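You operate a simulated robot arm through the tools that you are given. There is no shell and no other tool. Be economical: measure what you need, move in short steps, check, and stop when the job is done.

You run a simulated two-armed robot. Do the job below in one go: nothing can be reset, and whatever is moved stays where it is left.

## Task
Open the set drawer, fetch the grey cover and set it in the inside of the set drawer and shut the drawer again. Then take the cream cover and put it on the second shelf from the top of the trolley. Keep to this order.

It is judged by the outcome, as a careful person would: the job done as asked, and still so three seconds after it is handed in. It fails if anything else is knocked over, pushed out of place, dropped, spilled or broken. A push-on lid holds only when it is set on centred and level and pressed home; a screw cap is set on level and turned clockwise until tight.

## Robot
Two 7-joint arms with two-finger parallel grippers on one trunk, on a base that drives. Base frame: it is fixed to the floor where the robot stands at the start and does not move with it; the origin is under the middle of the robot, x ahead of it, y to its left, z up. Units: mm, degrees, N and s.
The left shoulder is at the start at [50, 165, 1005], the right one opposite. With the tool pointing down near the work surface each hand reaches from about 240 to 700 mm from the robot's upright axis, wherever it stands, measured 20 degrees to its own side. Places, roughly: cream cover [-2250, 1250, 1250]; grey cover [500, -3000, 750]; inside of the set drawer [700, 0, 700]; second shelf of the trolley [-2500, 2000, 500]; set drawer [700, 0, 700]. Payload 3.91 kg a hand.
The tool frame of a hand sits at the grasp point between the pads (the TCP): z along the fingers, y along the line on which they close. The tips reach 30 mm beyond it. Largest opening 110 mm; finger width 20, thickness 10; the body of the gripper, 48 by 112 mm, starts 55 mm behind the TCP.
Orientation is told as [roll, pitch, yaw] about the base's x, y, z axes, in that order, counted from this pose: with the fingers straight down and closing along the base's y, the tool's x points along the base's -x, its y along +y and its z along -z.

## Interface
- The arms move only by the tool jog_arm. It takes "left_series", "right_series" or both (then of equal length, played together; a hand with none holds still); each is one flat list of numbers, 7 for each row, row after row: the opening in per cent of the stroke, from 0 (shut) to 100 (fully open), then the shift along the tool's x, y, z in mm, then the turn, a rotation vector about the tool's x, y, z in degrees. In form: [fingers, tx, ty, tz, wx, wy, wz, fingers, tx, ty, tz, wx, wy, wz, ...]. A call has 1 to 8 rows; each row shifts and turns the commanded pose from where the row before left it, along the tool's axes as they then stand. Rows are played at 5 a second. More than 50 mm and 8.6 degrees between two rows, or a gripper value outside its range, and nothing of the call is played. Where a pose cannot be reached the arm comes as near as it can. A force on the tool above 40 N (or 10 N above the force at the start of the call, whichever is more), or a blocked arm, ends the call early, and 0.2 s more pass. Each finger travels about 45 mm/s and halts on what it meets, pressing with about 27 N; the grip force reading is that of the motor and also rises with nothing between the fingers. The clock runs only during rows and for 0.2 s after the last one: add rows that do not move to give the fingers time. The reply holds the time, the measured pose of the TCP, the force on the tool along the base axes, the opening and the grip force, in the units named above and with some noise, with the torque about the TCP (base axes, N m) and any sound that the robot's microphone picked up.
- Cameras (640 x 400 px; columns grow to the right, rows downward): "scene" is now at [112.3, 5.9, 1166.9]; the picture's right is [-0.08, -1.00, 0.00], its down [-0.64, 0.05, -0.76] and it looks along [0.76, -0.06, -0.65] (base axes); focal length 256 px, centre (320, 200). "left" rides on the left gripper at [72, -17, -103] in its tool frame; the picture's right is [0.23, 0.97, 0.00], its down [-0.76, 0.18, -0.62] and it looks along [-0.61, 0.14, 0.78] (tool axes); focal length 222 px, centre (320, 200). "right" rides on the right gripper at [72, 17, -103] in its tool frame; the picture's right is [-0.23, 0.97, 0.00], its down [-0.76, -0.18, -0.62] and it looks along [-0.61, -0.14, 0.78] (tool axes); focal length 222 px, centre (320, 200). There is no depth. A picture from a camera that has moved, and an enlarged one, comes with that camera's place and axes in the base frame and with its lens. The place of the scene camera against the robot may be out by one fixed shift of up to 18 mm in any direction.
- snapshot(camera): a new picture of that camera. It takes no simulated time.
- raise_lower(by): slides the trunk up (or, below 0, down) by that many mm; the arms and the scene camera ride with it, the base frame stays. It gives what a move gives, with no picture.
- base_move(legs): drives the robot by 1 to 6 legs, each [ahead, left, turn to the left] in mm, mm and degrees, along the robot's own axes; the way and the turn of a leg run together, so that a leg with both is an arc; at most 1500 mm and 180 degrees a leg. The arms and the cameras ride along, it lands a little off, and it stops where it bumps. It gives what a move gives.
- pan_tilt(pan, tilt): turns the head with the scene camera to pan (to the left, within 80 degrees either way) and tilt (down, from -29 to 69), counted from straight ahead of the robot. It gives what a move gives.
- inspect(camera, box): a new picture of the part [left, top, right, bottom] of that camera's present view, enlarged. It takes no simulated time.
- job_done(): hands the job in; it is judged then, once.

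Go step by step. Nothing tells you exact positions but the pictures and the camera data: compare them with the known pose of the tool, close in by small moves and look again before you grip or let go. The budget is 165 turns and 122 pictures, counting those below and the enlarged ones. Unless the task says otherwise, let go and move clear before handing in, and close with one line.

The tools are called after "Emit:" as a command line: name --argument value ..., lists and objects as JSON in quotes. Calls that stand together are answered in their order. jog_arm: Moves the arms, as the interface text tells. Its arguments: {"type":"object","properties":{"left_series":{"type":"array","items":{"type":"number"}},"right_series":{"type":"array","items":{"type":"number"}}},"required":[]} The other tools are called the same way: raise_lower (by) slides the trunk up or down; base_move (legs) drives the base; pan_tilt (pan, tilt) turns the head that bears the scene camera; snapshot (camera) takes a picture; inspect (camera, box) takes an enlarged picture of a part of a camera's view; job_done () hands the job in.

At the start:

```text
time_s: 0.0
left_tool_pos: [550.0, 231.5, 933.2]
left_orientation: [0.0, 0.1, 0.1]
left_ft_force: [0.2, 0.0, 0.6]
left_moment: [-0.03, 0.01, -0.01]
left_width: 110.1
left_grasp_force: 0.1
right_tool_pos: [521.9, -180.3, 940.0]
right_orientation: [0.1, 0.0, -0.1]
right_ft_force: [1.0, -0.1, 0.6]
right_moment: [-0.01, 0.0, 0.01]
right_width: 109.8
right_grasp_force: 0.2
trunk travel left (down, up): [-225.0, 278.0]
robot x, y, heading: [0.7, -0.6, -0.1]
head pan, tilt: [-4.5, 40.3]
```

scene: 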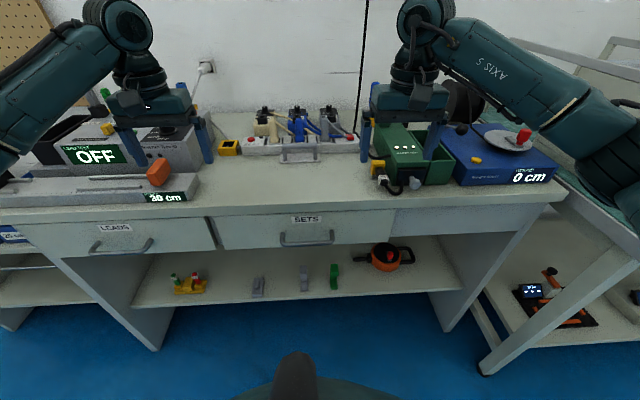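
right: 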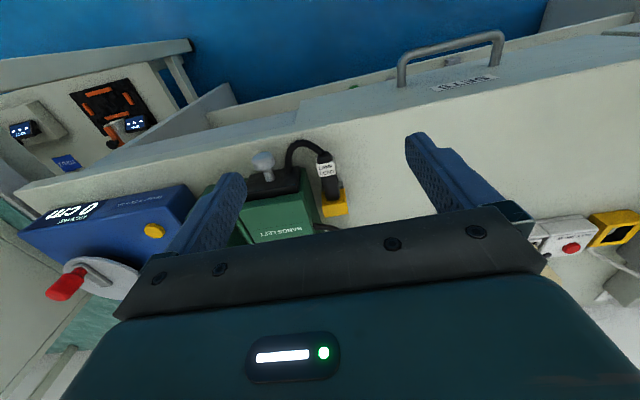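
left: 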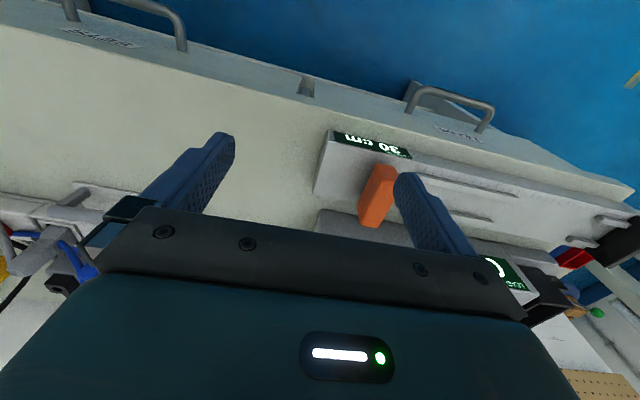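

I see the bench with the drawer labelled SETS straight ahead, its handle at roughly [475, 5, 740]. I'll look closer at it first.

Emit:
inspect --camera "scene" --box '[200, 190, 420, 320]'

Emit:
pan_tilt --pan 0 --tilt 60

Emit:
snapshot --camera "scene"

```text
2.91 times, centred on (310, 255) of scene
camera zoom: at [112.3, 5.9, 1166.9], right [-0.08, -1.0, 0.0], down [-0.64, 0.05, -0.76], along [0.76, -0.06, -0.65], focal length 745 px, centre (349, 40)
```

zoom: 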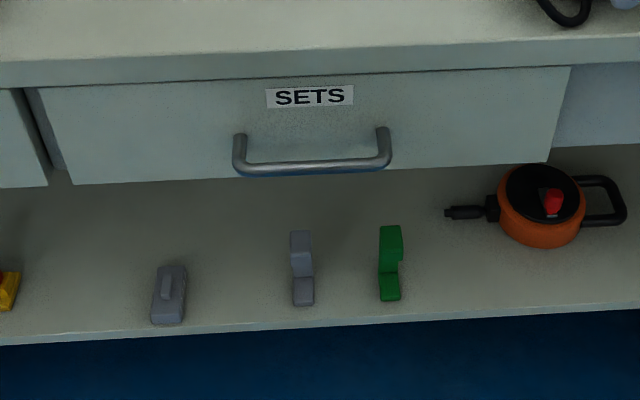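

```text
time_s: 0.8
left_tool_pos: [550.7, 231.0, 932.8]
left_orientation: [0.0, 0.0, 0.2]
left_ft_force: [-0.2, -0.5, 0.5]
left_moment: [0.0, -0.02, -0.02]
left_width: 110.0
left_grasp_force: 0.0
right_tool_pos: [520.4, -181.5, 940.5]
right_orientation: [0.0, -0.1, -0.1]
right_ft_force: [-0.2, 0.7, -0.7]
right_moment: [0.03, -0.01, -0.01]
right_width: 109.9
right_grasp_force: 0.0
trunk travel left (down, up): [-225.0, 278.0]
robot x, y, heading: [0.2, -4.3, -0.1]
head pan, tilt: [0.0, 60.0]
```

```text
117 pictures are left
camera scene: at [94.4, 12.5, 1140.6], right [0.0, -1.0, 0.0], down [-0.87, 0.0, -0.5], along [0.5, 0.0, -0.87], focal length 256 px, centre (320, 200)
```

scene: 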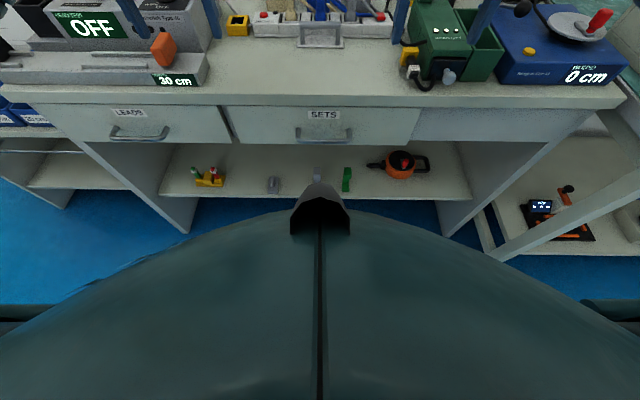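

The SETS handle bar is around [490, 5, 715], horizontal, with the table edge overhanging close to it. I'll back off and shift left so that the right hand can be turned and approach the bar from the front.

Emit:
base_move --legs '[[-280, 0, 0], [0, 180, 0]]'

Emit:
jog_arm --right_series '[100, 0, 0, 0, 0, 0, 8.5, 100, 0, 0, 0, 0, 0, 8.5, 100, 0, 0, 0, 0, 0, 8.5, 100, 0, 0, 0, 0, 0, 8.5, 100, 0, 0, 0, 0, 0, 8.5, 100, 0, 0, 0, 0, 0, 8.5, 100, 0, 0, 0, 0, 0, 8.5, 100, 0, 0, 0, 0, 0, 8.5]'

```text
time_s: 3.9
left_tool_pos: [264.7, 407.4, 932.7]
left_orientation: [0.0, 0.0, 0.0]
left_ft_force: [0.1, 0.1, 0.1]
left_moment: [0.01, -0.01, 0.0]
left_width: 109.9
left_grasp_force: 0.1
right_tool_pos: [234.9, -4.8, 940.1]
right_orientation: [-0.1, 0.1, -0.1]
right_ft_force: [0.4, -0.4, -0.5]
right_moment: [-0.02, 0.01, 0.0]
right_width: 110.2
right_grasp_force: 0.0
trunk travel left (down, up): [-225.0, 278.0]
robot x, y, heading: [-282.8, 177.7, -0.1]
head pan, tilt: [0.0, 60.0]
```

```text
time_s: 5.7
left_tool_pos: [264.5, 406.9, 932.7]
left_orientation: [0.0, 0.0, 0.0]
left_ft_force: [0.4, 0.1, -0.8]
left_moment: [-0.03, 0.03, 0.01]
left_width: 110.1
left_grasp_force: 0.0
right_tool_pos: [234.9, -3.9, 939.9]
right_orientation: [0.1, 0.0, -68.2]
right_ft_force: [0.6, 0.2, 0.1]
right_moment: [0.0, -0.01, -0.03]
right_width: 109.9
right_grasp_force: 0.0
trunk travel left (down, up): [-225.0, 278.0]
robot x, y, heading: [-287.5, 178.6, -0.3]
head pan, tilt: [0.0, 60.0]
```

Turning worked; now finish the yaw to -90 and tilt the fingers forward.

Emit:
jog_arm --right_series '[100, 0, 0, 0, 0, 0, 8, 100, 0, 0, 0, 0, 0, 8, 100, 0, 0, 0, 0, 0, 5.8, 100, 0, 0, 0, -8.5, 0, 0, 100, 0, 0, 0, -8.5, 0, 0, 100, 0, 0, 0, -8.5, 0, 0, 100, 0, 0, 0, -8.5, 0, 0, 100, 0, 0, 0, -8.5, 0, 0]'

Emit:
jog_arm --right_series '[100, 0, 0, 0, -8.5, 0, 0, 100, 0, 0, 0, -8.5, 0, 0, 100, 0, 0, 0, -5.5, 0, 0]'

Emit:
snapshot --camera "scene"

Emit:
snapshot --camera "right"

```text
time_s: 7.5
left_tool_pos: [264.8, 406.9, 933.2]
left_orientation: [-0.1, 0.0, -0.1]
left_ft_force: [-0.5, -0.2, -0.1]
left_moment: [-0.01, 0.01, 0.01]
left_width: 110.0
left_grasp_force: 0.0
right_tool_pos: [235.7, -4.0, 940.4]
right_orientation: [42.7, 0.2, -89.9]
right_ft_force: [0.6, -0.8, 0.8]
right_moment: [0.01, -0.02, 0.01]
right_width: 110.0
right_grasp_force: 0.0
trunk travel left (down, up): [-225.0, 278.0]
robot x, y, heading: [-283.6, 178.2, -0.1]
head pan, tilt: [0.0, 60.0]
```

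```text
time_s: 8.3
left_tool_pos: [264.9, 406.5, 933.1]
left_orientation: [0.0, 0.0, 0.0]
left_ft_force: [0.0, 0.2, -0.2]
left_moment: [0.0, 0.04, 0.01]
left_width: 110.0
left_grasp_force: 0.1
right_tool_pos: [235.1, -5.5, 940.5]
right_orientation: [65.2, 0.0, -89.7]
right_ft_force: [1.3, -0.2, -0.1]
right_moment: [-0.01, 0.02, 0.01]
right_width: 110.1
right_grasp_force: 0.0
trunk travel left (down, up): [-225.0, 278.0]
robot x, y, heading: [-285.5, 178.1, -0.0]
head pan, tilt: [0.0, 60.0]
```

```text
116 pictures are left
camera scene: at [-191.0, 188.8, 1140.6], right [0.0, -1.0, 0.0], down [-0.87, 0.0, -0.5], along [0.5, 0.0, -0.87], focal length 256 px, centre (320, 200)
```

scene: 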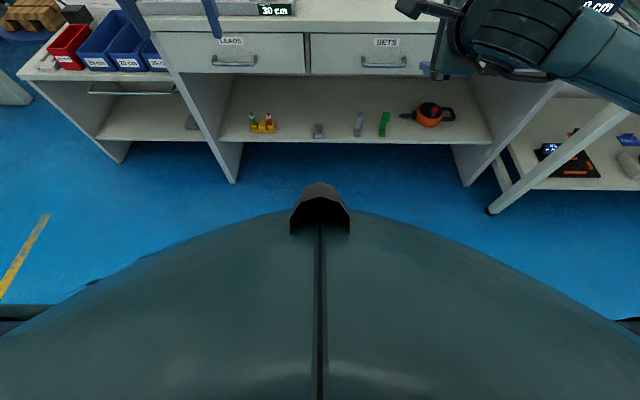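

```text
115 pictures are left
camera right: at [147.2, 68.3, 999.7], right [0.41, -0.23, 0.88], down [-0.64, -0.76, 0.1], along [0.65, -0.6, -0.46], focal length 222 px, centre (320, 200)
```

right: 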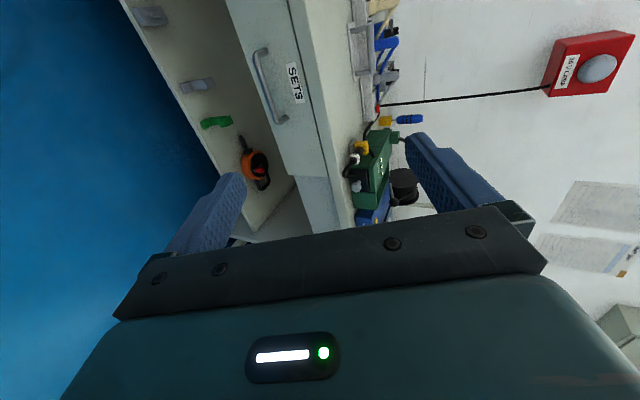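

Triangulating gives the bar at about [502, 0, 709]. I lower the trunk and drive ahead part of the way with the gripper partly closed.

Emit:
raise_lower --by -180

Emit:
base_move --legs '[[165, 0, 0]]'

Emit:
jog_arm --right_series '[35, 0, 0, 0, 0, 0, 0, 35, 0, 0, 0, 0, 0, 0, 35, 0, 0, 0, 0, 0, 0, 35, 0, 0, 0, 0, 0, 0]'

Emit:
snapshot --camera "scene"

Emit:
snapshot --camera "right"

```text
time_s: 10.3
left_tool_pos: [264.8, 406.5, 753.7]
left_orientation: [-0.1, 0.0, 0.1]
left_ft_force: [0.1, -0.5, 0.0]
left_moment: [0.0, 0.01, -0.02]
left_width: 109.8
left_grasp_force: 0.0
right_tool_pos: [235.7, -5.9, 759.8]
right_orientation: [64.9, -0.1, -89.9]
right_ft_force: [0.7, -0.3, 0.5]
right_moment: [0.03, 0.0, 0.03]
right_width: 110.0
right_grasp_force: 0.1
trunk travel left (down, up): [-45.0, 458.0]
robot x, y, heading: [-283.9, 174.7, -0.0]
head pan, tilt: [0.0, 60.0]
```

```text
time_s: 11.7
left_tool_pos: [428.7, 408.2, 752.9]
left_orientation: [0.0, 0.0, 0.0]
left_ft_force: [0.6, -0.3, -0.7]
left_moment: [-0.01, 0.01, -0.01]
left_width: 109.7
left_grasp_force: 0.0
right_tool_pos: [398.6, -4.0, 760.1]
right_orientation: [65.0, 0.0, -89.8]
right_ft_force: [-0.2, -0.6, -0.3]
right_moment: [0.03, 0.01, 0.01]
right_width: 110.2
right_grasp_force: 0.0
trunk travel left (down, up): [-45.0, 458.0]
robot x, y, heading: [-123.8, 177.1, 0.3]
head pan, tilt: [0.0, 60.0]
```

```text
time_s: 12.7
left_tool_pos: [428.2, 408.1, 753.2]
left_orientation: [-0.1, 0.0, 0.1]
left_ft_force: [0.5, 0.2, 0.4]
left_moment: [0.0, 0.01, 0.01]
left_width: 110.0
left_grasp_force: 0.0
right_tool_pos: [398.4, -3.3, 759.9]
right_orientation: [65.0, 0.0, -89.7]
right_ft_force: [0.3, -0.1, 0.4]
right_moment: [-0.01, -0.01, 0.0]
right_width: 38.2
right_grasp_force: 0.1
trunk travel left (down, up): [-45.0, 458.0]
robot x, y, heading: [-122.7, 177.7, 0.1]
head pan, tilt: [0.0, 60.0]
```

```text
114 pictures are left
camera scene: at [-27.6, 189.0, 960.6], right [0.0, -1.0, 0.0], down [-0.87, 0.0, -0.5], along [0.5, 0.0, -0.87], focal length 256 px, centre (320, 200)
```

scene: 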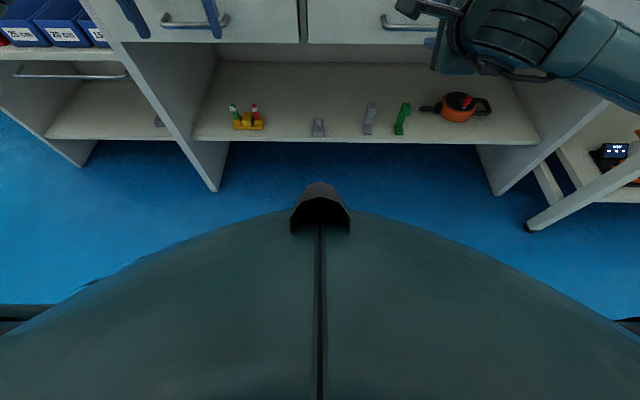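

```text
113 pictures are left
camera right: at [310.9, 69.0, 819.4], right [0.41, -0.23, 0.88], down [-0.64, -0.76, 0.1], along [0.65, -0.6, -0.46], focal length 222 px, centre (320, 200)
```

right: 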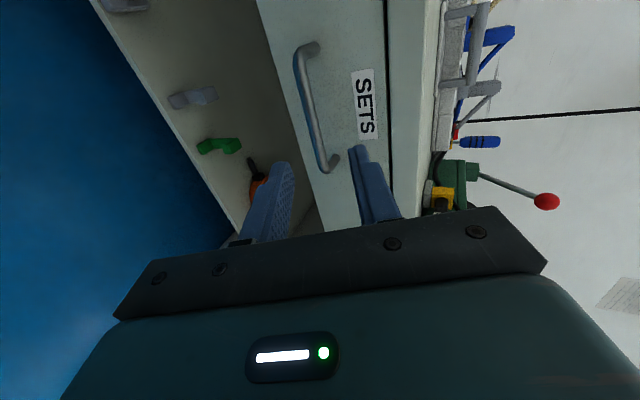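

The bar lies about 130 mm ahead of the TCP and about 9 mm to the lower side. I advance 85 mm and look again.

Emit:
jog_arm --right_series '[35, 0, -9, 25, 0, 0, 0, 35, 0, 0, 30, 0, 0, 0, 35, 0, 0, 30, 0, 0, 0]'

Emit:
snapshot --camera "right"

```text
time_s: 13.5
left_tool_pos: [427.7, 408.5, 753.5]
left_orientation: [0.0, 0.0, 0.0]
left_ft_force: [-0.2, 0.3, 0.5]
left_moment: [0.01, -0.01, -0.02]
left_width: 110.0
left_grasp_force: 0.0
right_tool_pos: [472.9, -2.6, 716.2]
right_orientation: [65.0, 0.0, -89.7]
right_ft_force: [-0.3, -0.4, 0.1]
right_moment: [-0.01, 0.0, -0.01]
right_width: 38.5
right_grasp_force: 0.1
trunk travel left (down, up): [-45.0, 458.0]
robot x, y, heading: [-125.7, 180.0, 0.2]
head pan, tilt: [0.0, 60.0]
```

```text
112 pictures are left
camera right: at [384.9, 70.2, 776.2], right [0.41, -0.22, 0.88], down [-0.64, -0.76, 0.1], along [0.65, -0.6, -0.46], focal length 222 px, centre (320, 200)
```

right: 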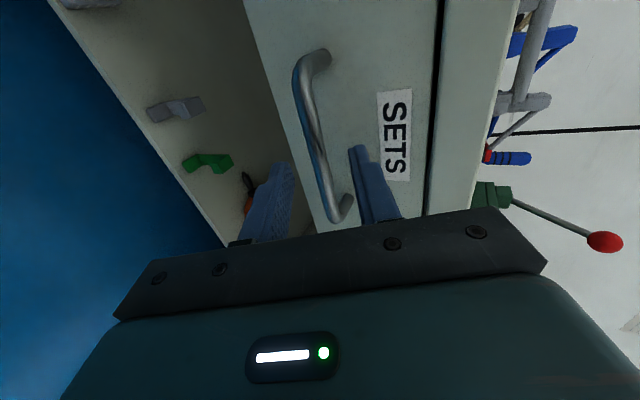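

The bar sits centred between the fingers; advance 30 mm more and close.

Emit:
jog_arm --right_series '[35, 0, -2, 15, 0, 0, 0, 35, 0, 0, 15, 0, 0, 0]'

Emit:
snapshot --camera "right"

```text
time_s: 14.1
left_tool_pos: [426.6, 407.9, 752.8]
left_orientation: [0.1, 0.1, 0.1]
left_ft_force: [-0.3, 0.4, 0.3]
left_moment: [0.01, -0.03, 0.02]
left_width: 110.1
left_grasp_force: 0.0
right_tool_pos: [498.1, -3.3, 701.3]
right_orientation: [65.0, -0.1, -89.8]
right_ft_force: [0.0, 0.2, 0.2]
right_moment: [0.01, -0.03, 0.03]
right_width: 38.7
right_grasp_force: 0.0
trunk travel left (down, up): [-45.0, 458.0]
robot x, y, heading: [-125.7, 178.3, 0.5]
head pan, tilt: [0.0, 60.0]
```

```text
111 pictures are left
camera right: at [410.2, 68.8, 761.3], right [0.41, -0.22, 0.88], down [-0.64, -0.76, 0.1], along [0.65, -0.6, -0.46], focal length 222 px, centre (320, 200)
```

right: 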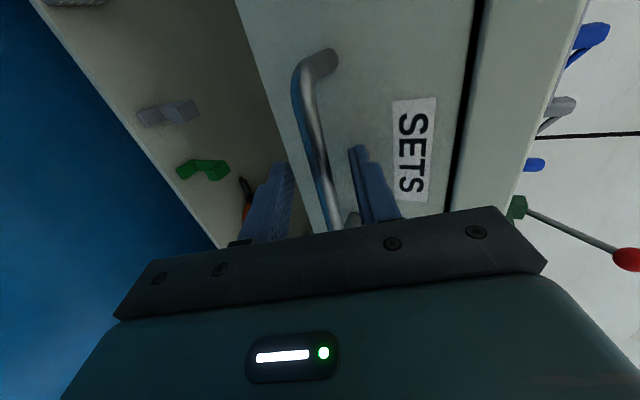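

The bar is between the pads; close on it.

Emit:
jog_arm --right_series '[0, 0, 0, 0, 0, 0, 0, 0, 0, 0, 0, 0, 0, 0, 0, 0, 0, 0, 0, 0, 0, 0, 0, 0, 0, 0, 0, 0]'

Emit:
snapshot --camera "right"

```text
time_s: 15.1
left_tool_pos: [428.1, 408.1, 753.2]
left_orientation: [0.0, 0.0, 0.2]
left_ft_force: [-0.3, -0.3, 0.0]
left_moment: [-0.01, 0.02, -0.03]
left_width: 109.9
left_grasp_force: 0.0
right_tool_pos: [497.4, -4.5, 703.3]
right_orientation: [65.2, 0.2, -89.8]
right_ft_force: [3.0, 0.2, 8.8]
right_moment: [0.59, -0.1, -0.39]
right_width: 11.6
right_grasp_force: 44.9
trunk travel left (down, up): [-45.0, 458.0]
robot x, y, heading: [-121.4, 172.8, -0.1]
head pan, tilt: [0.0, 60.0]
```

```text
110 pictures are left
camera right: at [410.0, 68.8, 763.3], right [0.41, -0.23, 0.88], down [-0.64, -0.76, 0.1], along [0.65, -0.6, -0.46], focal length 222 px, centre (320, 200)
```

right: 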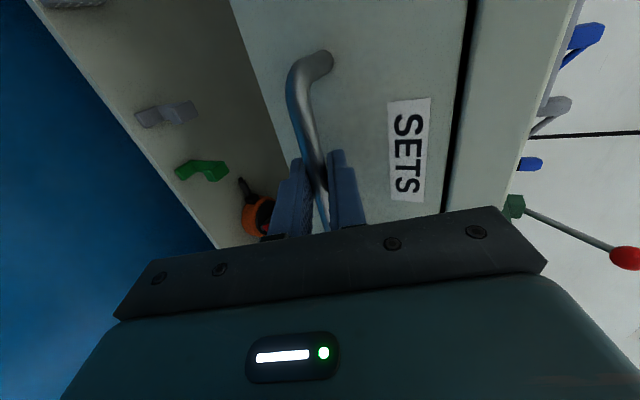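

The bar is gripped (11.6 mm). Pull the drawer straight back.

Emit:
jog_arm --right_series '[0, 0, -8.5, -18.1, 0, 0, 0, 0, 0, -8.5, -18.1, 0, 0, 0, 0, 0, -8.5, -18.1, 0, 0, 0, 0, 0, -8.5, -18.1, 0, 0, 0, 0, 0, -8.5, -18.1, 0, 0, 0]'

Emit:
snapshot --camera "right"

```text
time_s: 16.3
left_tool_pos: [428.0, 409.2, 753.8]
left_orientation: [-0.2, -0.1, 0.1]
left_ft_force: [0.5, -0.5, -0.9]
left_moment: [0.01, -0.02, -0.02]
left_width: 110.1
left_grasp_force: 0.1
right_tool_pos: [398.2, -1.7, 703.5]
right_orientation: [65.4, 0.1, -89.6]
right_ft_force: [1.2, 11.8, 18.7]
right_moment: [0.31, -0.13, -0.85]
right_width: 11.5
right_grasp_force: 45.1
trunk travel left (down, up): [-45.0, 458.0]
robot x, y, heading: [-124.5, 176.6, -0.0]
head pan, tilt: [0.0, 60.0]
```

```text
109 pictures are left
camera right: at [309.6, 69.9, 763.1], right [0.41, -0.23, 0.88], down [-0.63, -0.77, 0.1], along [0.66, -0.6, -0.46], focal length 222 px, centre (320, 200)
```

right: 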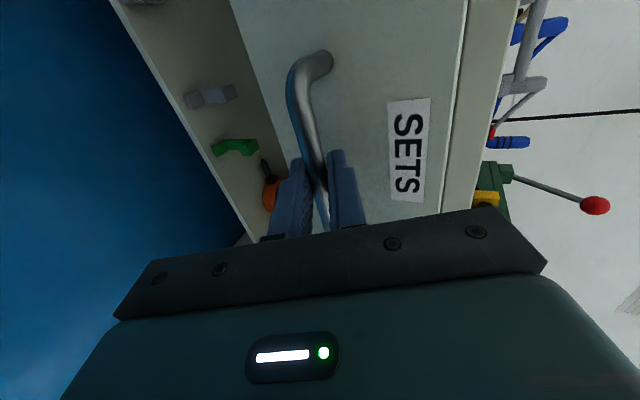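

It opens smoothly (100 mm so far). Pull on, easing the side loads.

Emit:
jog_arm --right_series '[0, 2, -6, -19, 0, 0, 0, 0, 0, -8.5, -18.1, 0, 0, 0, 0, 0, -8.5, -18.1, 0, 0, 0, 0, 0, -8.5, -18.1, 0, 0, 0, 0, 0, -8.5, -18.1, 0, 0, 0]'

Emit:
snapshot --camera "right"

```text
time_s: 17.5
left_tool_pos: [427.9, 409.1, 753.5]
left_orientation: [0.0, 0.0, 0.1]
left_ft_force: [-1.1, 0.4, -0.5]
left_moment: [0.04, 0.01, 0.0]
left_width: 110.0
left_grasp_force: 0.0
right_tool_pos: [317.6, -2.6, 703.4]
right_orientation: [65.3, 0.1, -89.9]
right_ft_force: [0.1, 6.5, 14.7]
right_moment: [1.06, -0.24, 0.84]
right_width: 11.3
right_grasp_force: 45.0
right hand out of reach, approached as far as the arm can: row 5
trunk travel left (down, up): [-45.0, 458.0]
robot x, y, heading: [-121.2, 176.3, 0.3]
head pan, tilt: [0.0, 60.0]
```

```text
108 pictures are left
camera right: at [230.4, 71.5, 763.0], right [0.41, -0.23, 0.89], down [-0.64, -0.76, 0.1], along [0.65, -0.6, -0.46], focal length 222 px, centre (320, 200)
```

right: 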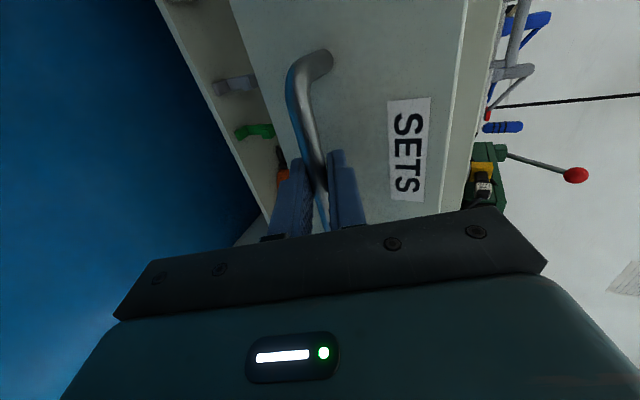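

Open by 180 mm and the arm is at its limit. I back the base 50 mm for a bit more.

Emit:
base_move --legs '[[-50, 0, 0]]'

Emit:
snapshot --camera "scene"

```text
time_s: 18.5
left_tool_pos: [377.3, 408.5, 753.7]
left_orientation: [-0.1, -0.2, 0.1]
left_ft_force: [-0.2, -0.1, 0.4]
left_moment: [-0.01, -0.01, -0.02]
left_width: 110.0
left_grasp_force: 0.0
right_tool_pos: [267.8, -0.1, 704.3]
right_orientation: [65.4, 0.1, -89.7]
right_ft_force: [-1.1, 7.2, 21.2]
right_moment: [0.31, -0.13, -1.02]
right_width: 11.5
right_grasp_force: 44.8
trunk travel left (down, up): [-45.0, 458.0]
robot x, y, heading: [-173.2, 171.9, 0.1]
head pan, tilt: [0.0, 60.0]
```

```text
107 pictures are left
camera scene: at [-78.2, 189.7, 960.8], right [0.0, -1.0, 0.0], down [-0.87, 0.0, -0.5], along [0.5, 0.0, -0.87], focal length 256 px, centre (320, 200)
```

scene: 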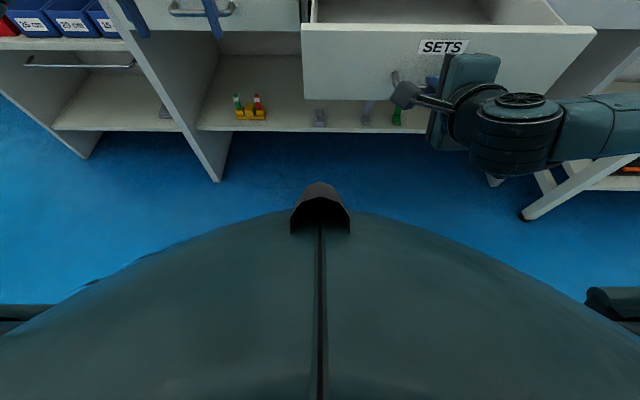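

The drawer is open about 230 mm and looks empty. Release the handle and back off.

Emit:
jog_arm --right_series '[40, 0, 0, 0, 0, 0, 0, 40, 0, 0, 0, 0, 0, 0, 40, 0, 0, 0, 0, 0, 0, 40, 0, 0, 0, 0, 0, 0]'

Emit:
base_move --legs '[[-250, 0, 0]]'

Emit:
raise_lower --by 180

Emit:
snapshot --camera "scene"

```text
time_s: 19.5
left_tool_pos: [377.7, 409.0, 753.4]
left_orientation: [-0.1, 0.0, 0.1]
left_ft_force: [0.4, 0.4, -0.5]
left_moment: [0.01, -0.01, -0.02]
left_width: 110.2
left_grasp_force: 0.0
right_tool_pos: [269.0, -1.1, 702.2]
right_orientation: [65.3, -0.1, -89.8]
right_ft_force: [0.5, -1.0, -0.9]
right_moment: [-0.02, 0.0, 0.0]
right_width: 44.1
right_grasp_force: 0.0
trunk travel left (down, up): [-45.0, 458.0]
robot x, y, heading: [-171.3, 177.1, 0.3]
head pan, tilt: [0.0, 60.0]
```

```text
time_s: 21.3
left_tool_pos: [126.5, 410.3, 754.2]
left_orientation: [0.0, 0.0, 0.5]
left_ft_force: [-0.4, -0.5, 0.8]
left_moment: [0.02, 0.0, -0.02]
left_width: 110.1
left_grasp_force: 0.2
right_tool_pos: [21.4, -1.2, 702.1]
right_orientation: [65.3, 0.0, -89.5]
right_ft_force: [0.2, -0.1, -0.2]
right_moment: [0.03, 0.04, 0.01]
right_width: 44.0
right_grasp_force: 0.2
trunk travel left (down, up): [-45.0, 458.0]
robot x, y, heading: [-420.8, 172.1, 0.4]
head pan, tilt: [0.0, 60.0]
```

```text
time_s: 23.3
left_tool_pos: [127.2, 408.6, 934.4]
left_orientation: [0.0, 0.0, 0.4]
left_ft_force: [-0.5, -0.8, -0.2]
left_moment: [0.04, 0.03, -0.02]
left_width: 109.8
left_grasp_force: 0.1
right_tool_pos: [21.1, -0.7, 882.8]
right_orientation: [65.3, -0.1, -89.5]
right_ft_force: [0.2, -0.1, -0.3]
right_moment: [-0.02, -0.01, 0.02]
right_width: 43.8
right_grasp_force: 0.0
trunk travel left (down, up): [-225.0, 278.0]
robot x, y, heading: [-422.1, 172.1, 0.3]
head pan, tilt: [0.0, 60.0]
```

```text
106 pictures are left
camera scene: at [-326.4, 188.4, 1140.5], right [0.01, -1.0, 0.0], down [-0.87, -0.01, -0.5], along [0.5, 0.0, -0.87], focal length 256 px, centre (320, 200)
```

scene: 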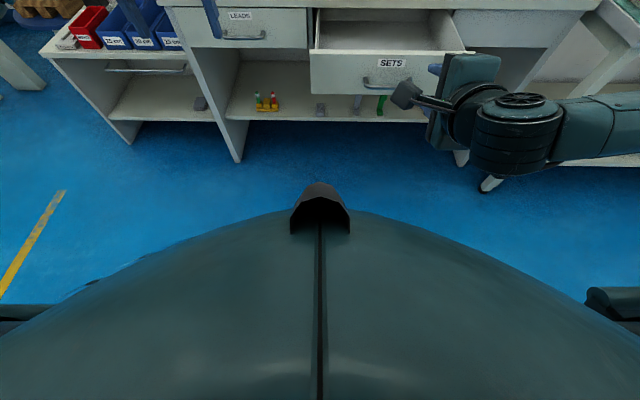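

The drawer stays open. Now look to the right, toward the grey cover's area near [500, -3000].

Emit:
pan_tilt --pan -75 --tilt 15

Emit:
snapshot --camera "scene"

Emit:
pan_tilt --pan 75 --tilt 15

Emit:
snapshot --camera "scene"

```text
time_s: 24.8
left_tool_pos: [126.9, 409.2, 933.0]
left_orientation: [-0.1, 0.0, 0.4]
left_ft_force: [0.5, 0.0, -1.0]
left_moment: [0.01, -0.02, -0.04]
left_width: 109.9
left_grasp_force: 0.1
right_tool_pos: [21.0, -0.5, 882.7]
right_orientation: [65.3, 0.0, -89.4]
right_ft_force: [0.6, 0.4, -0.5]
right_moment: [-0.02, 0.02, -0.01]
right_width: 44.2
right_grasp_force: 0.0
trunk travel left (down, up): [-225.0, 278.0]
robot x, y, heading: [-424.6, 176.4, 0.3]
head pan, tilt: [-75.0, 15.0]
```

```text
105 pictures are left
camera scene: at [-368.4, 97.9, 1206.8], right [-0.96, -0.27, 0.0], down [-0.07, 0.25, -0.97], along [0.26, -0.93, -0.26], focal length 256 px, centre (320, 200)
```

scene: 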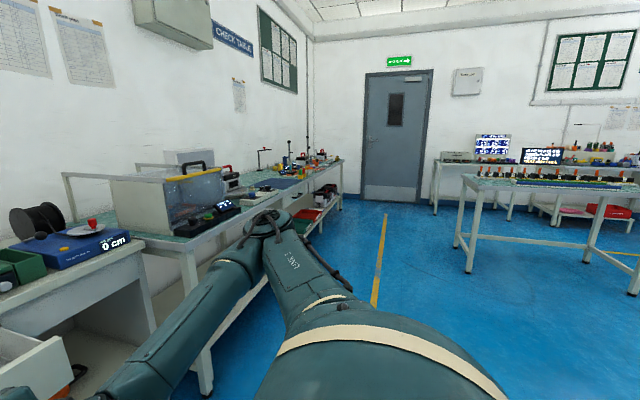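

```text
time_s: 27.1
left_tool_pos: [128.6, 410.2, 932.5]
left_orientation: [-0.1, -0.1, 0.4]
left_ft_force: [-0.1, 0.2, -0.6]
left_moment: [-0.04, 0.02, 0.0]
left_width: 110.2
left_grasp_force: 0.1
right_tool_pos: [21.4, -0.3, 882.4]
right_orientation: [65.3, 0.1, -89.5]
right_ft_force: [0.7, 0.0, 0.5]
right_moment: [-0.02, -0.03, -0.02]
right_width: 43.9
right_grasp_force: 0.1
trunk travel left (down, up): [-225.0, 278.0]
robot x, y, heading: [-418.5, 174.9, 0.3]
head pan, tilt: [75.0, 15.0]
```

```text
104 pictures are left
camera scene: at [-369.5, 278.4, 1206.9], right [0.97, -0.25, 0.0], down [-0.07, -0.25, -0.97], along [0.24, 0.93, -0.26], focal length 256 px, centre (320, 200)
```

scene: 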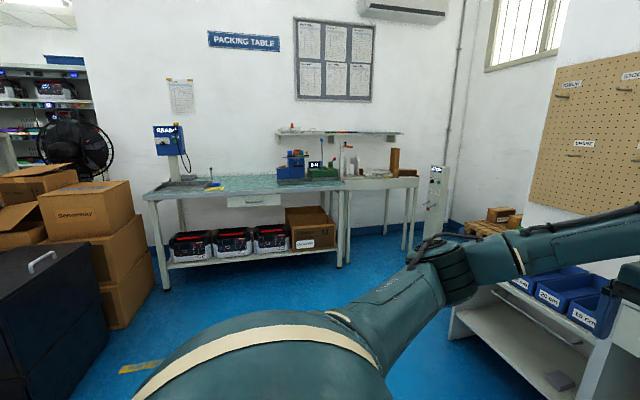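

The check table runs on toward y = -3000 with its edge near x = 400. I strafe right along it and look.

Emit:
base_move --legs '[[0, -1450, 0], [0, -1450, 0]]'

Emit:
pan_tilt --pan 0 --tilt 25

Emit:
snapshot --camera "scene"

```text
time_s: 41.1
left_tool_pos: [162.1, -2487.2, 932.4]
left_orientation: [-0.1, -0.1, 0.7]
left_ft_force: [0.0, 0.2, -0.7]
left_moment: [-0.04, -0.01, 0.01]
left_width: 110.0
left_grasp_force: 0.1
right_tool_pos: [57.2, -2896.6, 882.8]
right_orientation: [65.3, 0.0, -89.2]
right_ft_force: [0.0, 0.1, -1.0]
right_moment: [0.01, 0.01, -0.04]
right_width: 44.2
right_grasp_force: 0.0
trunk travel left (down, up): [-225.0, 278.0]
robot x, y, heading: [-383.4, -2723.1, 0.8]
head pan, tilt: [75.0, 15.0]
```

```text
time_s: 42.6
left_tool_pos: [162.8, -2486.1, 933.0]
left_orientation: [0.0, 0.1, 0.8]
left_ft_force: [0.7, 0.8, 0.1]
left_moment: [0.05, -0.01, 0.0]
left_width: 110.0
left_grasp_force: 0.1
right_tool_pos: [58.0, -2896.4, 882.6]
right_orientation: [65.4, 0.0, -89.2]
right_ft_force: [0.4, -0.2, -0.8]
right_moment: [-0.03, -0.01, 0.01]
right_width: 44.0
right_grasp_force: 0.0
trunk travel left (down, up): [-225.0, 278.0]
robot x, y, heading: [-385.6, -2722.3, 0.9]
head pan, tilt: [0.0, 25.0]
```

```text
103 pictures are left
camera scene: at [-265.4, -2709.8, 1190.6], right [0.01, -1.0, 0.0], down [-0.42, -0.01, -0.91], along [0.91, 0.01, -0.42], focal length 256 px, centre (320, 200)
```

scene: 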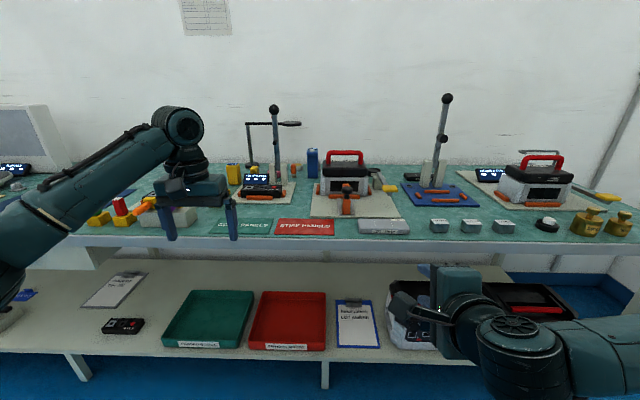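

Several grey items lie near the table front around columns 360–520. I enlarge that part.

Emit:
inspect --camera "scene" --box '[340, 140, 560, 278]'

Emit:
inspect --camera "scene" --box '[80, 140, 340, 302]'

```text
2.90 times, centred on (450, 209) of scene
camera zoom: at [-265.4, -2709.8, 1190.6], right [0.01, -1.0, 0.0], down [-0.42, -0.01, -0.91], along [0.91, 0.01, -0.42], focal length 742 px, centre (-57, 174)
```

zoom: 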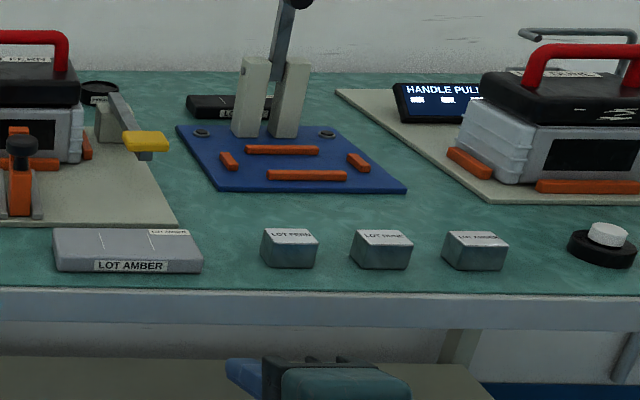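

```text
2.46 times, centred on (210, 221) of scene
camera zoom: at [-265.4, -2709.8, 1190.6], right [0.01, -1.0, 0.0], down [-0.42, -0.01, -0.91], along [0.91, 0.01, -0.42], focal length 630 px, centre (591, 148)
```

zoom: 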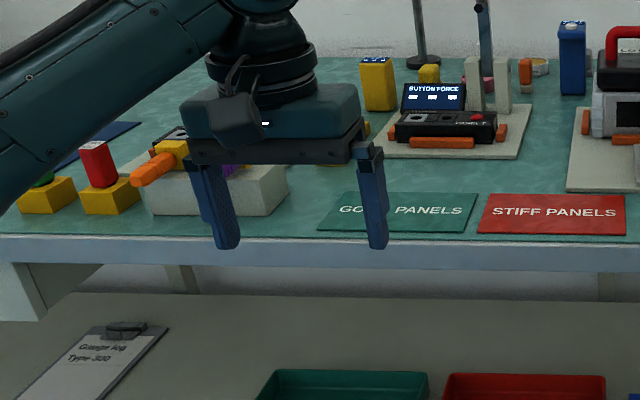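

The grey "LOT AMBER" piece at about [465, -2910, 760] is the likely grey cover, but I want a closer look before trusting that.

Emit:
base_move --legs '[[150, -60, 0]]'

Emit:
pan_tilt --pan -15 --tilt 42

Emit:
snapshot --camera "scene"

```text
time_s: 44.0
left_tool_pos: [315.3, -2541.9, 932.6]
left_orientation: [0.0, 0.0, 1.0]
left_ft_force: [0.9, -0.8, 0.6]
left_moment: [0.02, 0.02, -0.03]
left_width: 109.9
left_grasp_force: 0.1
right_tool_pos: [212.0, -2952.1, 883.5]
right_orientation: [65.3, 0.0, -89.0]
right_ft_force: [1.2, 0.8, -0.8]
right_moment: [-0.01, 0.0, 0.02]
right_width: 44.0
right_grasp_force: 0.0
trunk travel left (down, up): [-225.0, 278.0]
robot x, y, heading: [-229.7, -2781.0, 0.7]
head pan, tilt: [0.0, 25.0]
```

```text
time_s: 44.8
left_tool_pos: [315.0, -2540.8, 933.0]
left_orientation: [0.0, -0.1, 0.9]
left_ft_force: [-0.7, -0.2, 0.6]
left_moment: [0.01, 0.02, 0.02]
left_width: 110.0
left_grasp_force: 0.0
right_tool_pos: [213.3, -2951.4, 882.3]
right_orientation: [65.3, 0.0, -88.9]
right_ft_force: [0.4, 0.7, 0.5]
right_moment: [0.01, -0.01, 0.02]
right_width: 44.2
right_grasp_force: 0.2
trunk travel left (down, up): [-225.0, 278.0]
robot x, y, heading: [-232.7, -2782.4, 1.0]
head pan, tilt: [-15.0, 42.0]
```

```text
100 pictures are left
camera scene: at [-122.5, -2788.5, 1164.4], right [-0.24, -0.97, 0.0], down [-0.65, 0.16, -0.74], along [0.72, -0.18, -0.67], focal length 256 px, centre (320, 200)
```

scene: 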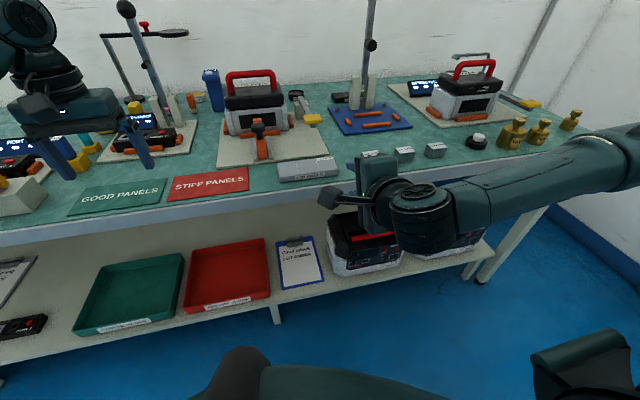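

Emit:
inspect --camera "scene" --box '[200, 60, 460, 222]'

```text
2.46 times, centred on (330, 141) of scene
camera zoom: at [-122.5, -2788.5, 1164.4], right [-0.24, -0.97, 0.0], down [-0.65, 0.16, -0.74], along [0.72, -0.18, -0.67], focal length 630 px, centre (295, 345)
```

zoom: 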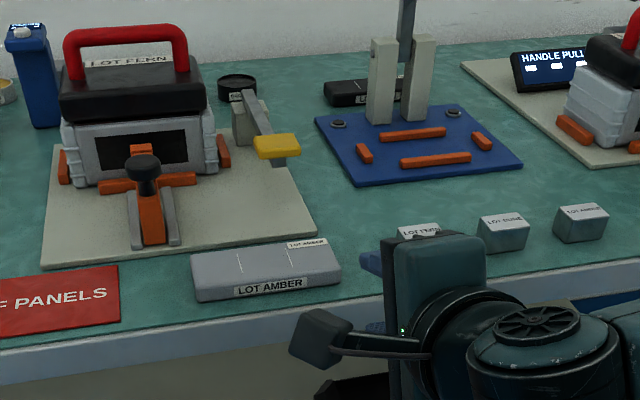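

The grey flat "LOT AMBER" cover is the only grey cover-like piece; it lies lengthwise along y, about 165 x 65 mm. I turn the right hand straight down (closing along x), with the trunk a bit higher.

Emit:
raise_lower --by 60

Emit:
jog_arm --right_series '[100, 0, 0, 0, 8.5, 0, 0, 100, 0, 0, 0, 8.5, 0, 0, 100, 0, 0, 0, 8.5, 0, 0, 100, 0, 0, 0, 8.5, 0, 0, 100, 0, 0, 0, 8.5, 0, 0, 100, 0, 0, 0, 8.5, 0, 0, 100, 0, 0, 0, 8.5, 0, 0, 100, 0, 0, 0, 5.8, 0, 0]'

Emit:
snapshot --camera "right"

Emit:
snapshot --camera "scene"

```text
time_s: 45.8
left_tool_pos: [315.6, -2542.6, 993.0]
left_orientation: [0.0, -0.1, 0.8]
left_ft_force: [0.0, -0.7, 0.0]
left_moment: [0.03, 0.01, -0.03]
left_width: 110.2
left_grasp_force: 0.0
right_tool_pos: [212.2, -2952.5, 942.5]
right_orientation: [65.2, 0.0, -88.9]
right_ft_force: [-0.3, -1.2, -0.1]
right_moment: [0.02, 0.01, 0.03]
right_width: 43.9
right_grasp_force: 0.0
trunk travel left (down, up): [-285.0, 218.0]
robot x, y, heading: [-228.3, -2780.2, 0.8]
head pan, tilt: [-15.0, 42.0]
```

```text
time_s: 47.6
left_tool_pos: [315.0, -2542.2, 994.5]
left_orientation: [-0.1, 0.0, 0.9]
left_ft_force: [-1.1, -0.1, -0.3]
left_moment: [0.0, -0.05, -0.02]
left_width: 110.2
left_grasp_force: 0.1
right_tool_pos: [211.5, -2953.5, 942.9]
right_orientation: [-0.1, -0.1, -88.8]
right_ft_force: [-0.1, -0.4, -0.2]
right_moment: [0.0, -0.03, 0.0]
right_width: 110.0
right_grasp_force: 0.0
trunk travel left (down, up): [-285.0, 218.0]
robot x, y, heading: [-233.5, -2782.6, 0.9]
head pan, tilt: [-15.0, 42.0]
```

```text
98 pictures are left
camera right: at [226.3, -2879.4, 1047.2], right [0.98, -0.21, 0.0], down [-0.16, -0.77, 0.62], along [-0.13, -0.61, -0.78], focal length 222 px, centre (320, 200)
```

right: 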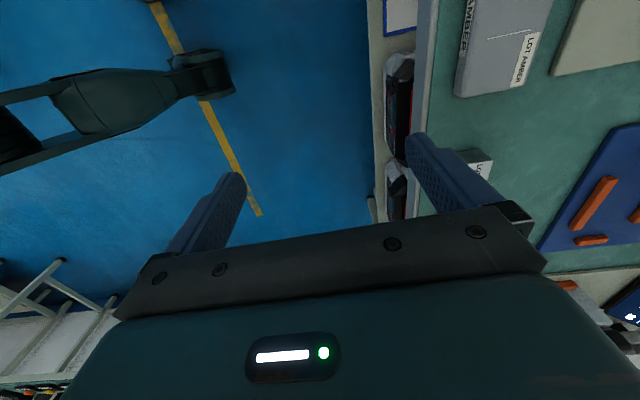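

```text
97 pictures are left
camera scene: at [-122.5, -2788.5, 1224.3], right [-0.24, -0.97, 0.0], down [-0.65, 0.16, -0.74], along [0.72, -0.18, -0.67], focal length 256 px, centre (320, 200)
```

scene: 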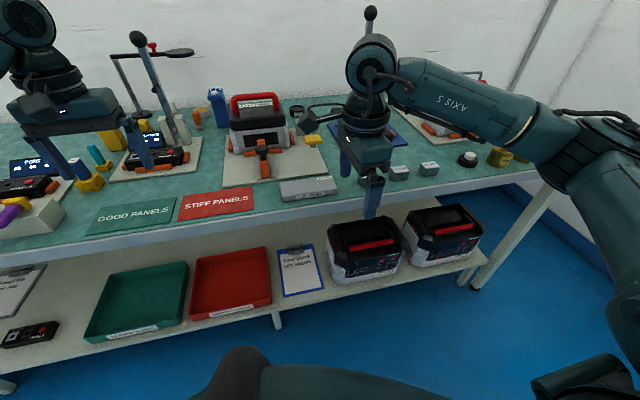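

The cover's far end is near y = -2975, spanning x ≈ 365–430, so its centre is about [398, -2893]. I shift the base and then the hand over it.

Emit:
base_move --legs '[[60, 60, 0]]'

Emit:
jog_arm --right_series '[100, 0, 42, 0, 0, 0, 0, 100, 0, 42, 0, 0, 0, 0, 100, 0, 40, 0, 0, 0, 0]'

Emit:
snapshot --camera "right"

Emit:
snapshot --camera "scene"

```text
time_s: 48.7
left_tool_pos: [372.5, -2480.5, 991.5]
left_orientation: [0.0, 0.0, 0.9]
left_ft_force: [0.5, 0.2, -0.8]
left_moment: [-0.01, -0.01, -0.02]
left_width: 110.2
left_grasp_force: 0.0
right_tool_pos: [269.6, -2890.7, 943.0]
right_orientation: [0.0, -0.1, -89.0]
right_ft_force: [0.3, 0.3, -0.1]
right_moment: [-0.01, 0.02, -0.01]
right_width: 110.1
right_grasp_force: 0.2
trunk travel left (down, up): [-285.0, 218.0]
robot x, y, heading: [-177.9, -2720.8, 0.9]
head pan, tilt: [-15.0, 42.0]
```

```text
time_s: 49.5
left_tool_pos: [372.3, -2480.4, 993.0]
left_orientation: [0.0, 0.1, 0.9]
left_ft_force: [-0.5, 1.4, -0.9]
left_moment: [0.0, 0.01, 0.01]
left_width: 110.0
left_grasp_force: 0.1
right_tool_pos: [396.2, -2890.0, 945.3]
right_orientation: [0.0, 0.0, -88.9]
right_ft_force: [-0.1, -0.3, 0.0]
right_moment: [-0.02, 0.02, -0.01]
right_width: 109.8
right_grasp_force: 0.1
trunk travel left (down, up): [-285.0, 218.0]
robot x, y, heading: [-175.0, -2719.8, 0.7]
head pan, tilt: [-15.0, 42.0]
```

```text
96 pictures are left
camera right: at [409.9, -2816.3, 1048.3], right [0.98, -0.21, 0.0], down [-0.16, -0.77, 0.62], along [-0.13, -0.61, -0.78], focal length 222 px, centre (320, 200)
```

right: 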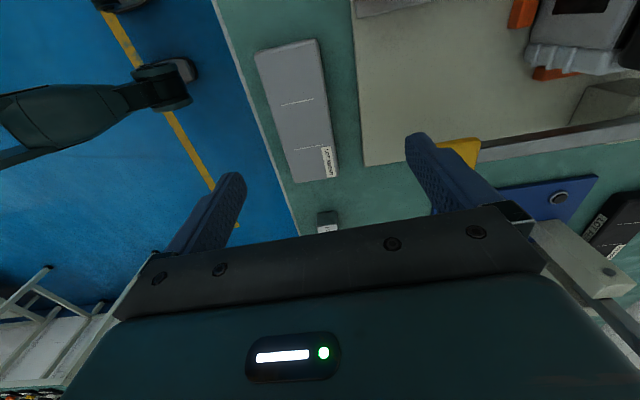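

```text
95 pictures are left
camera scene: at [-65.0, -2727.7, 1224.3], right [-0.24, -0.97, 0.0], down [-0.65, 0.16, -0.74], along [0.72, -0.18, -0.67], focal length 256 px, centre (320, 200)
```

scene: 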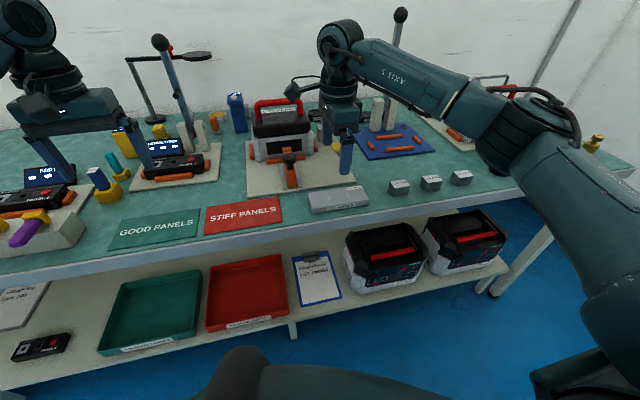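

The cover top lies at about z 820, x 345–403, y -2961…-2824, turned a few degrees. I centre over it at [374, -2892], narrow the opening to clear the fixture board, and descend partway.

Emit:
jog_arm --right_series '[75, -2, -22, 0, 0, 0, 3.5, 75, 0, 0, 20, 0, 0, 0, 75, 0, 0, 20, 0, 0, 0, 75, 0, 0, 20, 0, 0, 0]'

Emit:
snapshot --camera "right"

```text
time_s: 50.5
left_tool_pos: [372.3, -2481.1, 993.5]
left_orientation: [0.0, 0.0, 0.9]
left_ft_force: [0.3, 1.3, -0.6]
left_moment: [0.06, -0.04, -0.02]
left_width: 110.1
left_grasp_force: 0.1
right_tool_pos: [372.6, -2890.6, 882.5]
right_orientation: [0.1, 0.1, -92.5]
right_ft_force: [-0.9, -0.5, -0.8]
right_moment: [-0.01, 0.01, 0.01]
right_width: 82.7
right_grasp_force: 0.0
trunk travel left (down, up): [-285.0, 218.0]
robot x, y, heading: [-174.7, -2720.4, 1.1]
head pan, tilt: [-15.0, 42.0]
```

```text
94 pictures are left
camera right: at [391.0, -2819.1, 986.3], right [0.96, -0.27, 0.0], down [-0.21, -0.75, 0.62], along [-0.17, -0.6, -0.78], focal length 222 px, centre (320, 200)
```

right: 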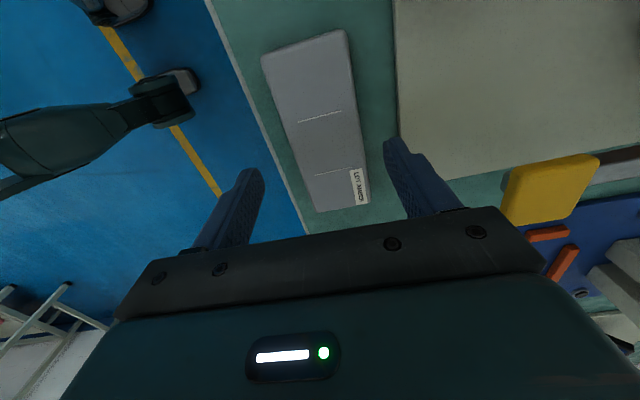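

Centre confirmed at about [376, -2894]. Adjust slightly and lower toward it carefully.

Emit:
jog_arm --right_series '[75, -3, 3, 10, 0, 0, -1.5, 75, 0, 0, 20, 0, 0, 0, 75, 0, 0, 15, 0, 0, 0]'

Emit:
snapshot --camera "right"

Emit:
snapshot --camera "scene"

```text
time_s: 51.3
left_tool_pos: [372.0, -2481.0, 992.8]
left_orientation: [-0.1, 0.0, 0.9]
left_ft_force: [0.4, -0.1, -0.1]
left_moment: [-0.04, 0.01, 0.02]
left_width: 110.0
left_grasp_force: 0.1
right_tool_pos: [374.8, -2895.3, 838.8]
right_orientation: [0.0, 0.0, -91.0]
right_ft_force: [0.4, 1.5, 0.2]
right_moment: [-0.04, -0.02, 0.03]
right_width: 82.4
right_grasp_force: 0.0
trunk travel left (down, up): [-285.0, 218.0]
robot x, y, heading: [-174.2, -2720.7, 0.7]
head pan, tilt: [-15.0, 42.0]
```

```text
93 pictures are left
camera right: at [391.6, -2822.9, 942.5], right [0.97, -0.24, 0.0], down [-0.19, -0.76, 0.62], along [-0.15, -0.6, -0.78], focal length 222 px, centre (320, 200)
```

right: 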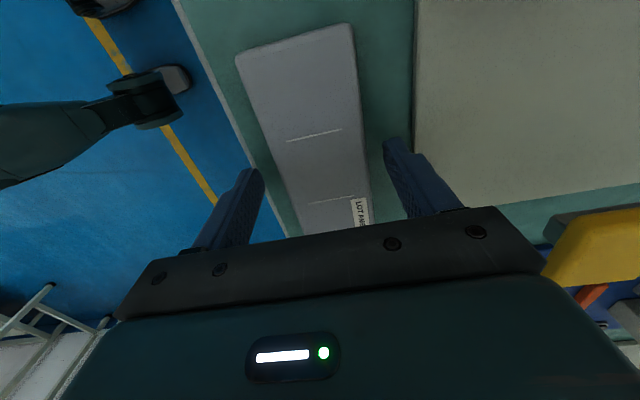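

```text
92 pictures are left
camera scene: at [-65.1, -2727.9, 1224.4], right [-0.24, -0.97, 0.0], down [-0.65, 0.16, -0.74], along [0.72, -0.18, -0.67], focal length 256 px, centre (320, 200)
```

scene: 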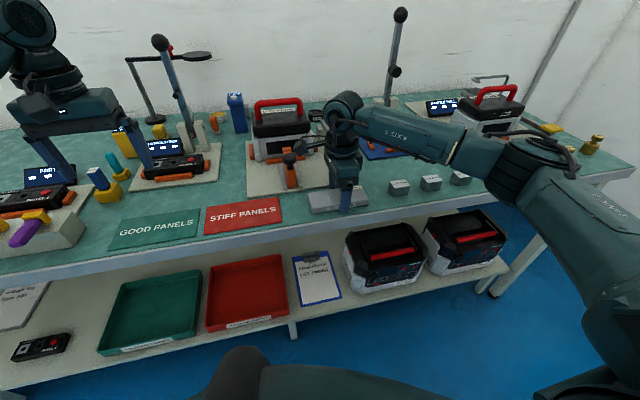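

The cover top is confirmed near z 821. Lower in small steps to feel for the table.

Emit:
jog_arm --right_series '[75, 0, 0, 4, 0, 0, 0, 75, 0, 0, 4, 0, 0, 0]'

Emit:
inspect --camera "scene" --box '[290, 130, 400, 230]'

```text
time_s: 51.9
left_tool_pos: [372.3, -2481.1, 991.9]
left_orientation: [-0.1, 0.0, 1.0]
left_ft_force: [-0.5, -0.6, 0.0]
left_moment: [0.0, 0.02, 0.04]
left_width: 109.9
left_grasp_force: 0.0
right_tool_pos: [373.7, -2895.5, 829.6]
right_orientation: [-0.1, 0.0, -90.8]
right_ft_force: [0.4, 0.7, 1.1]
right_moment: [-0.01, 0.03, -0.02]
right_width: 82.6
right_grasp_force: 0.1
trunk travel left (down, up): [-285.0, 218.0]
robot x, y, heading: [-170.2, -2716.8, 1.2]
head pan, tilt: [-15.0, 42.0]
```

```text
4.00 times, centred on (345, 180) of scene
camera zoom: at [-65.1, -2727.9, 1224.4], right [-0.24, -0.97, 0.0], down [-0.65, 0.16, -0.74], along [0.72, -0.18, -0.67], focal length 1024 px, centre (220, 280)
```

zoom: 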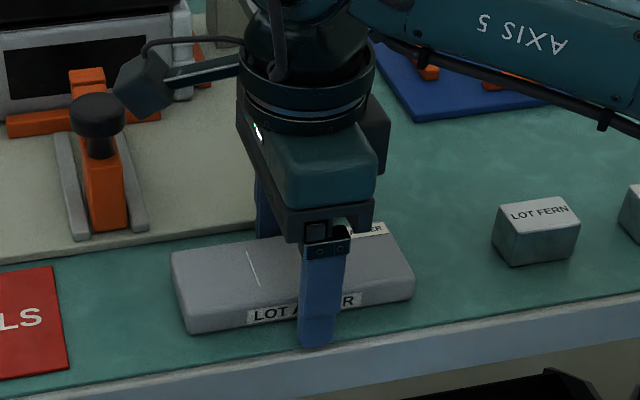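

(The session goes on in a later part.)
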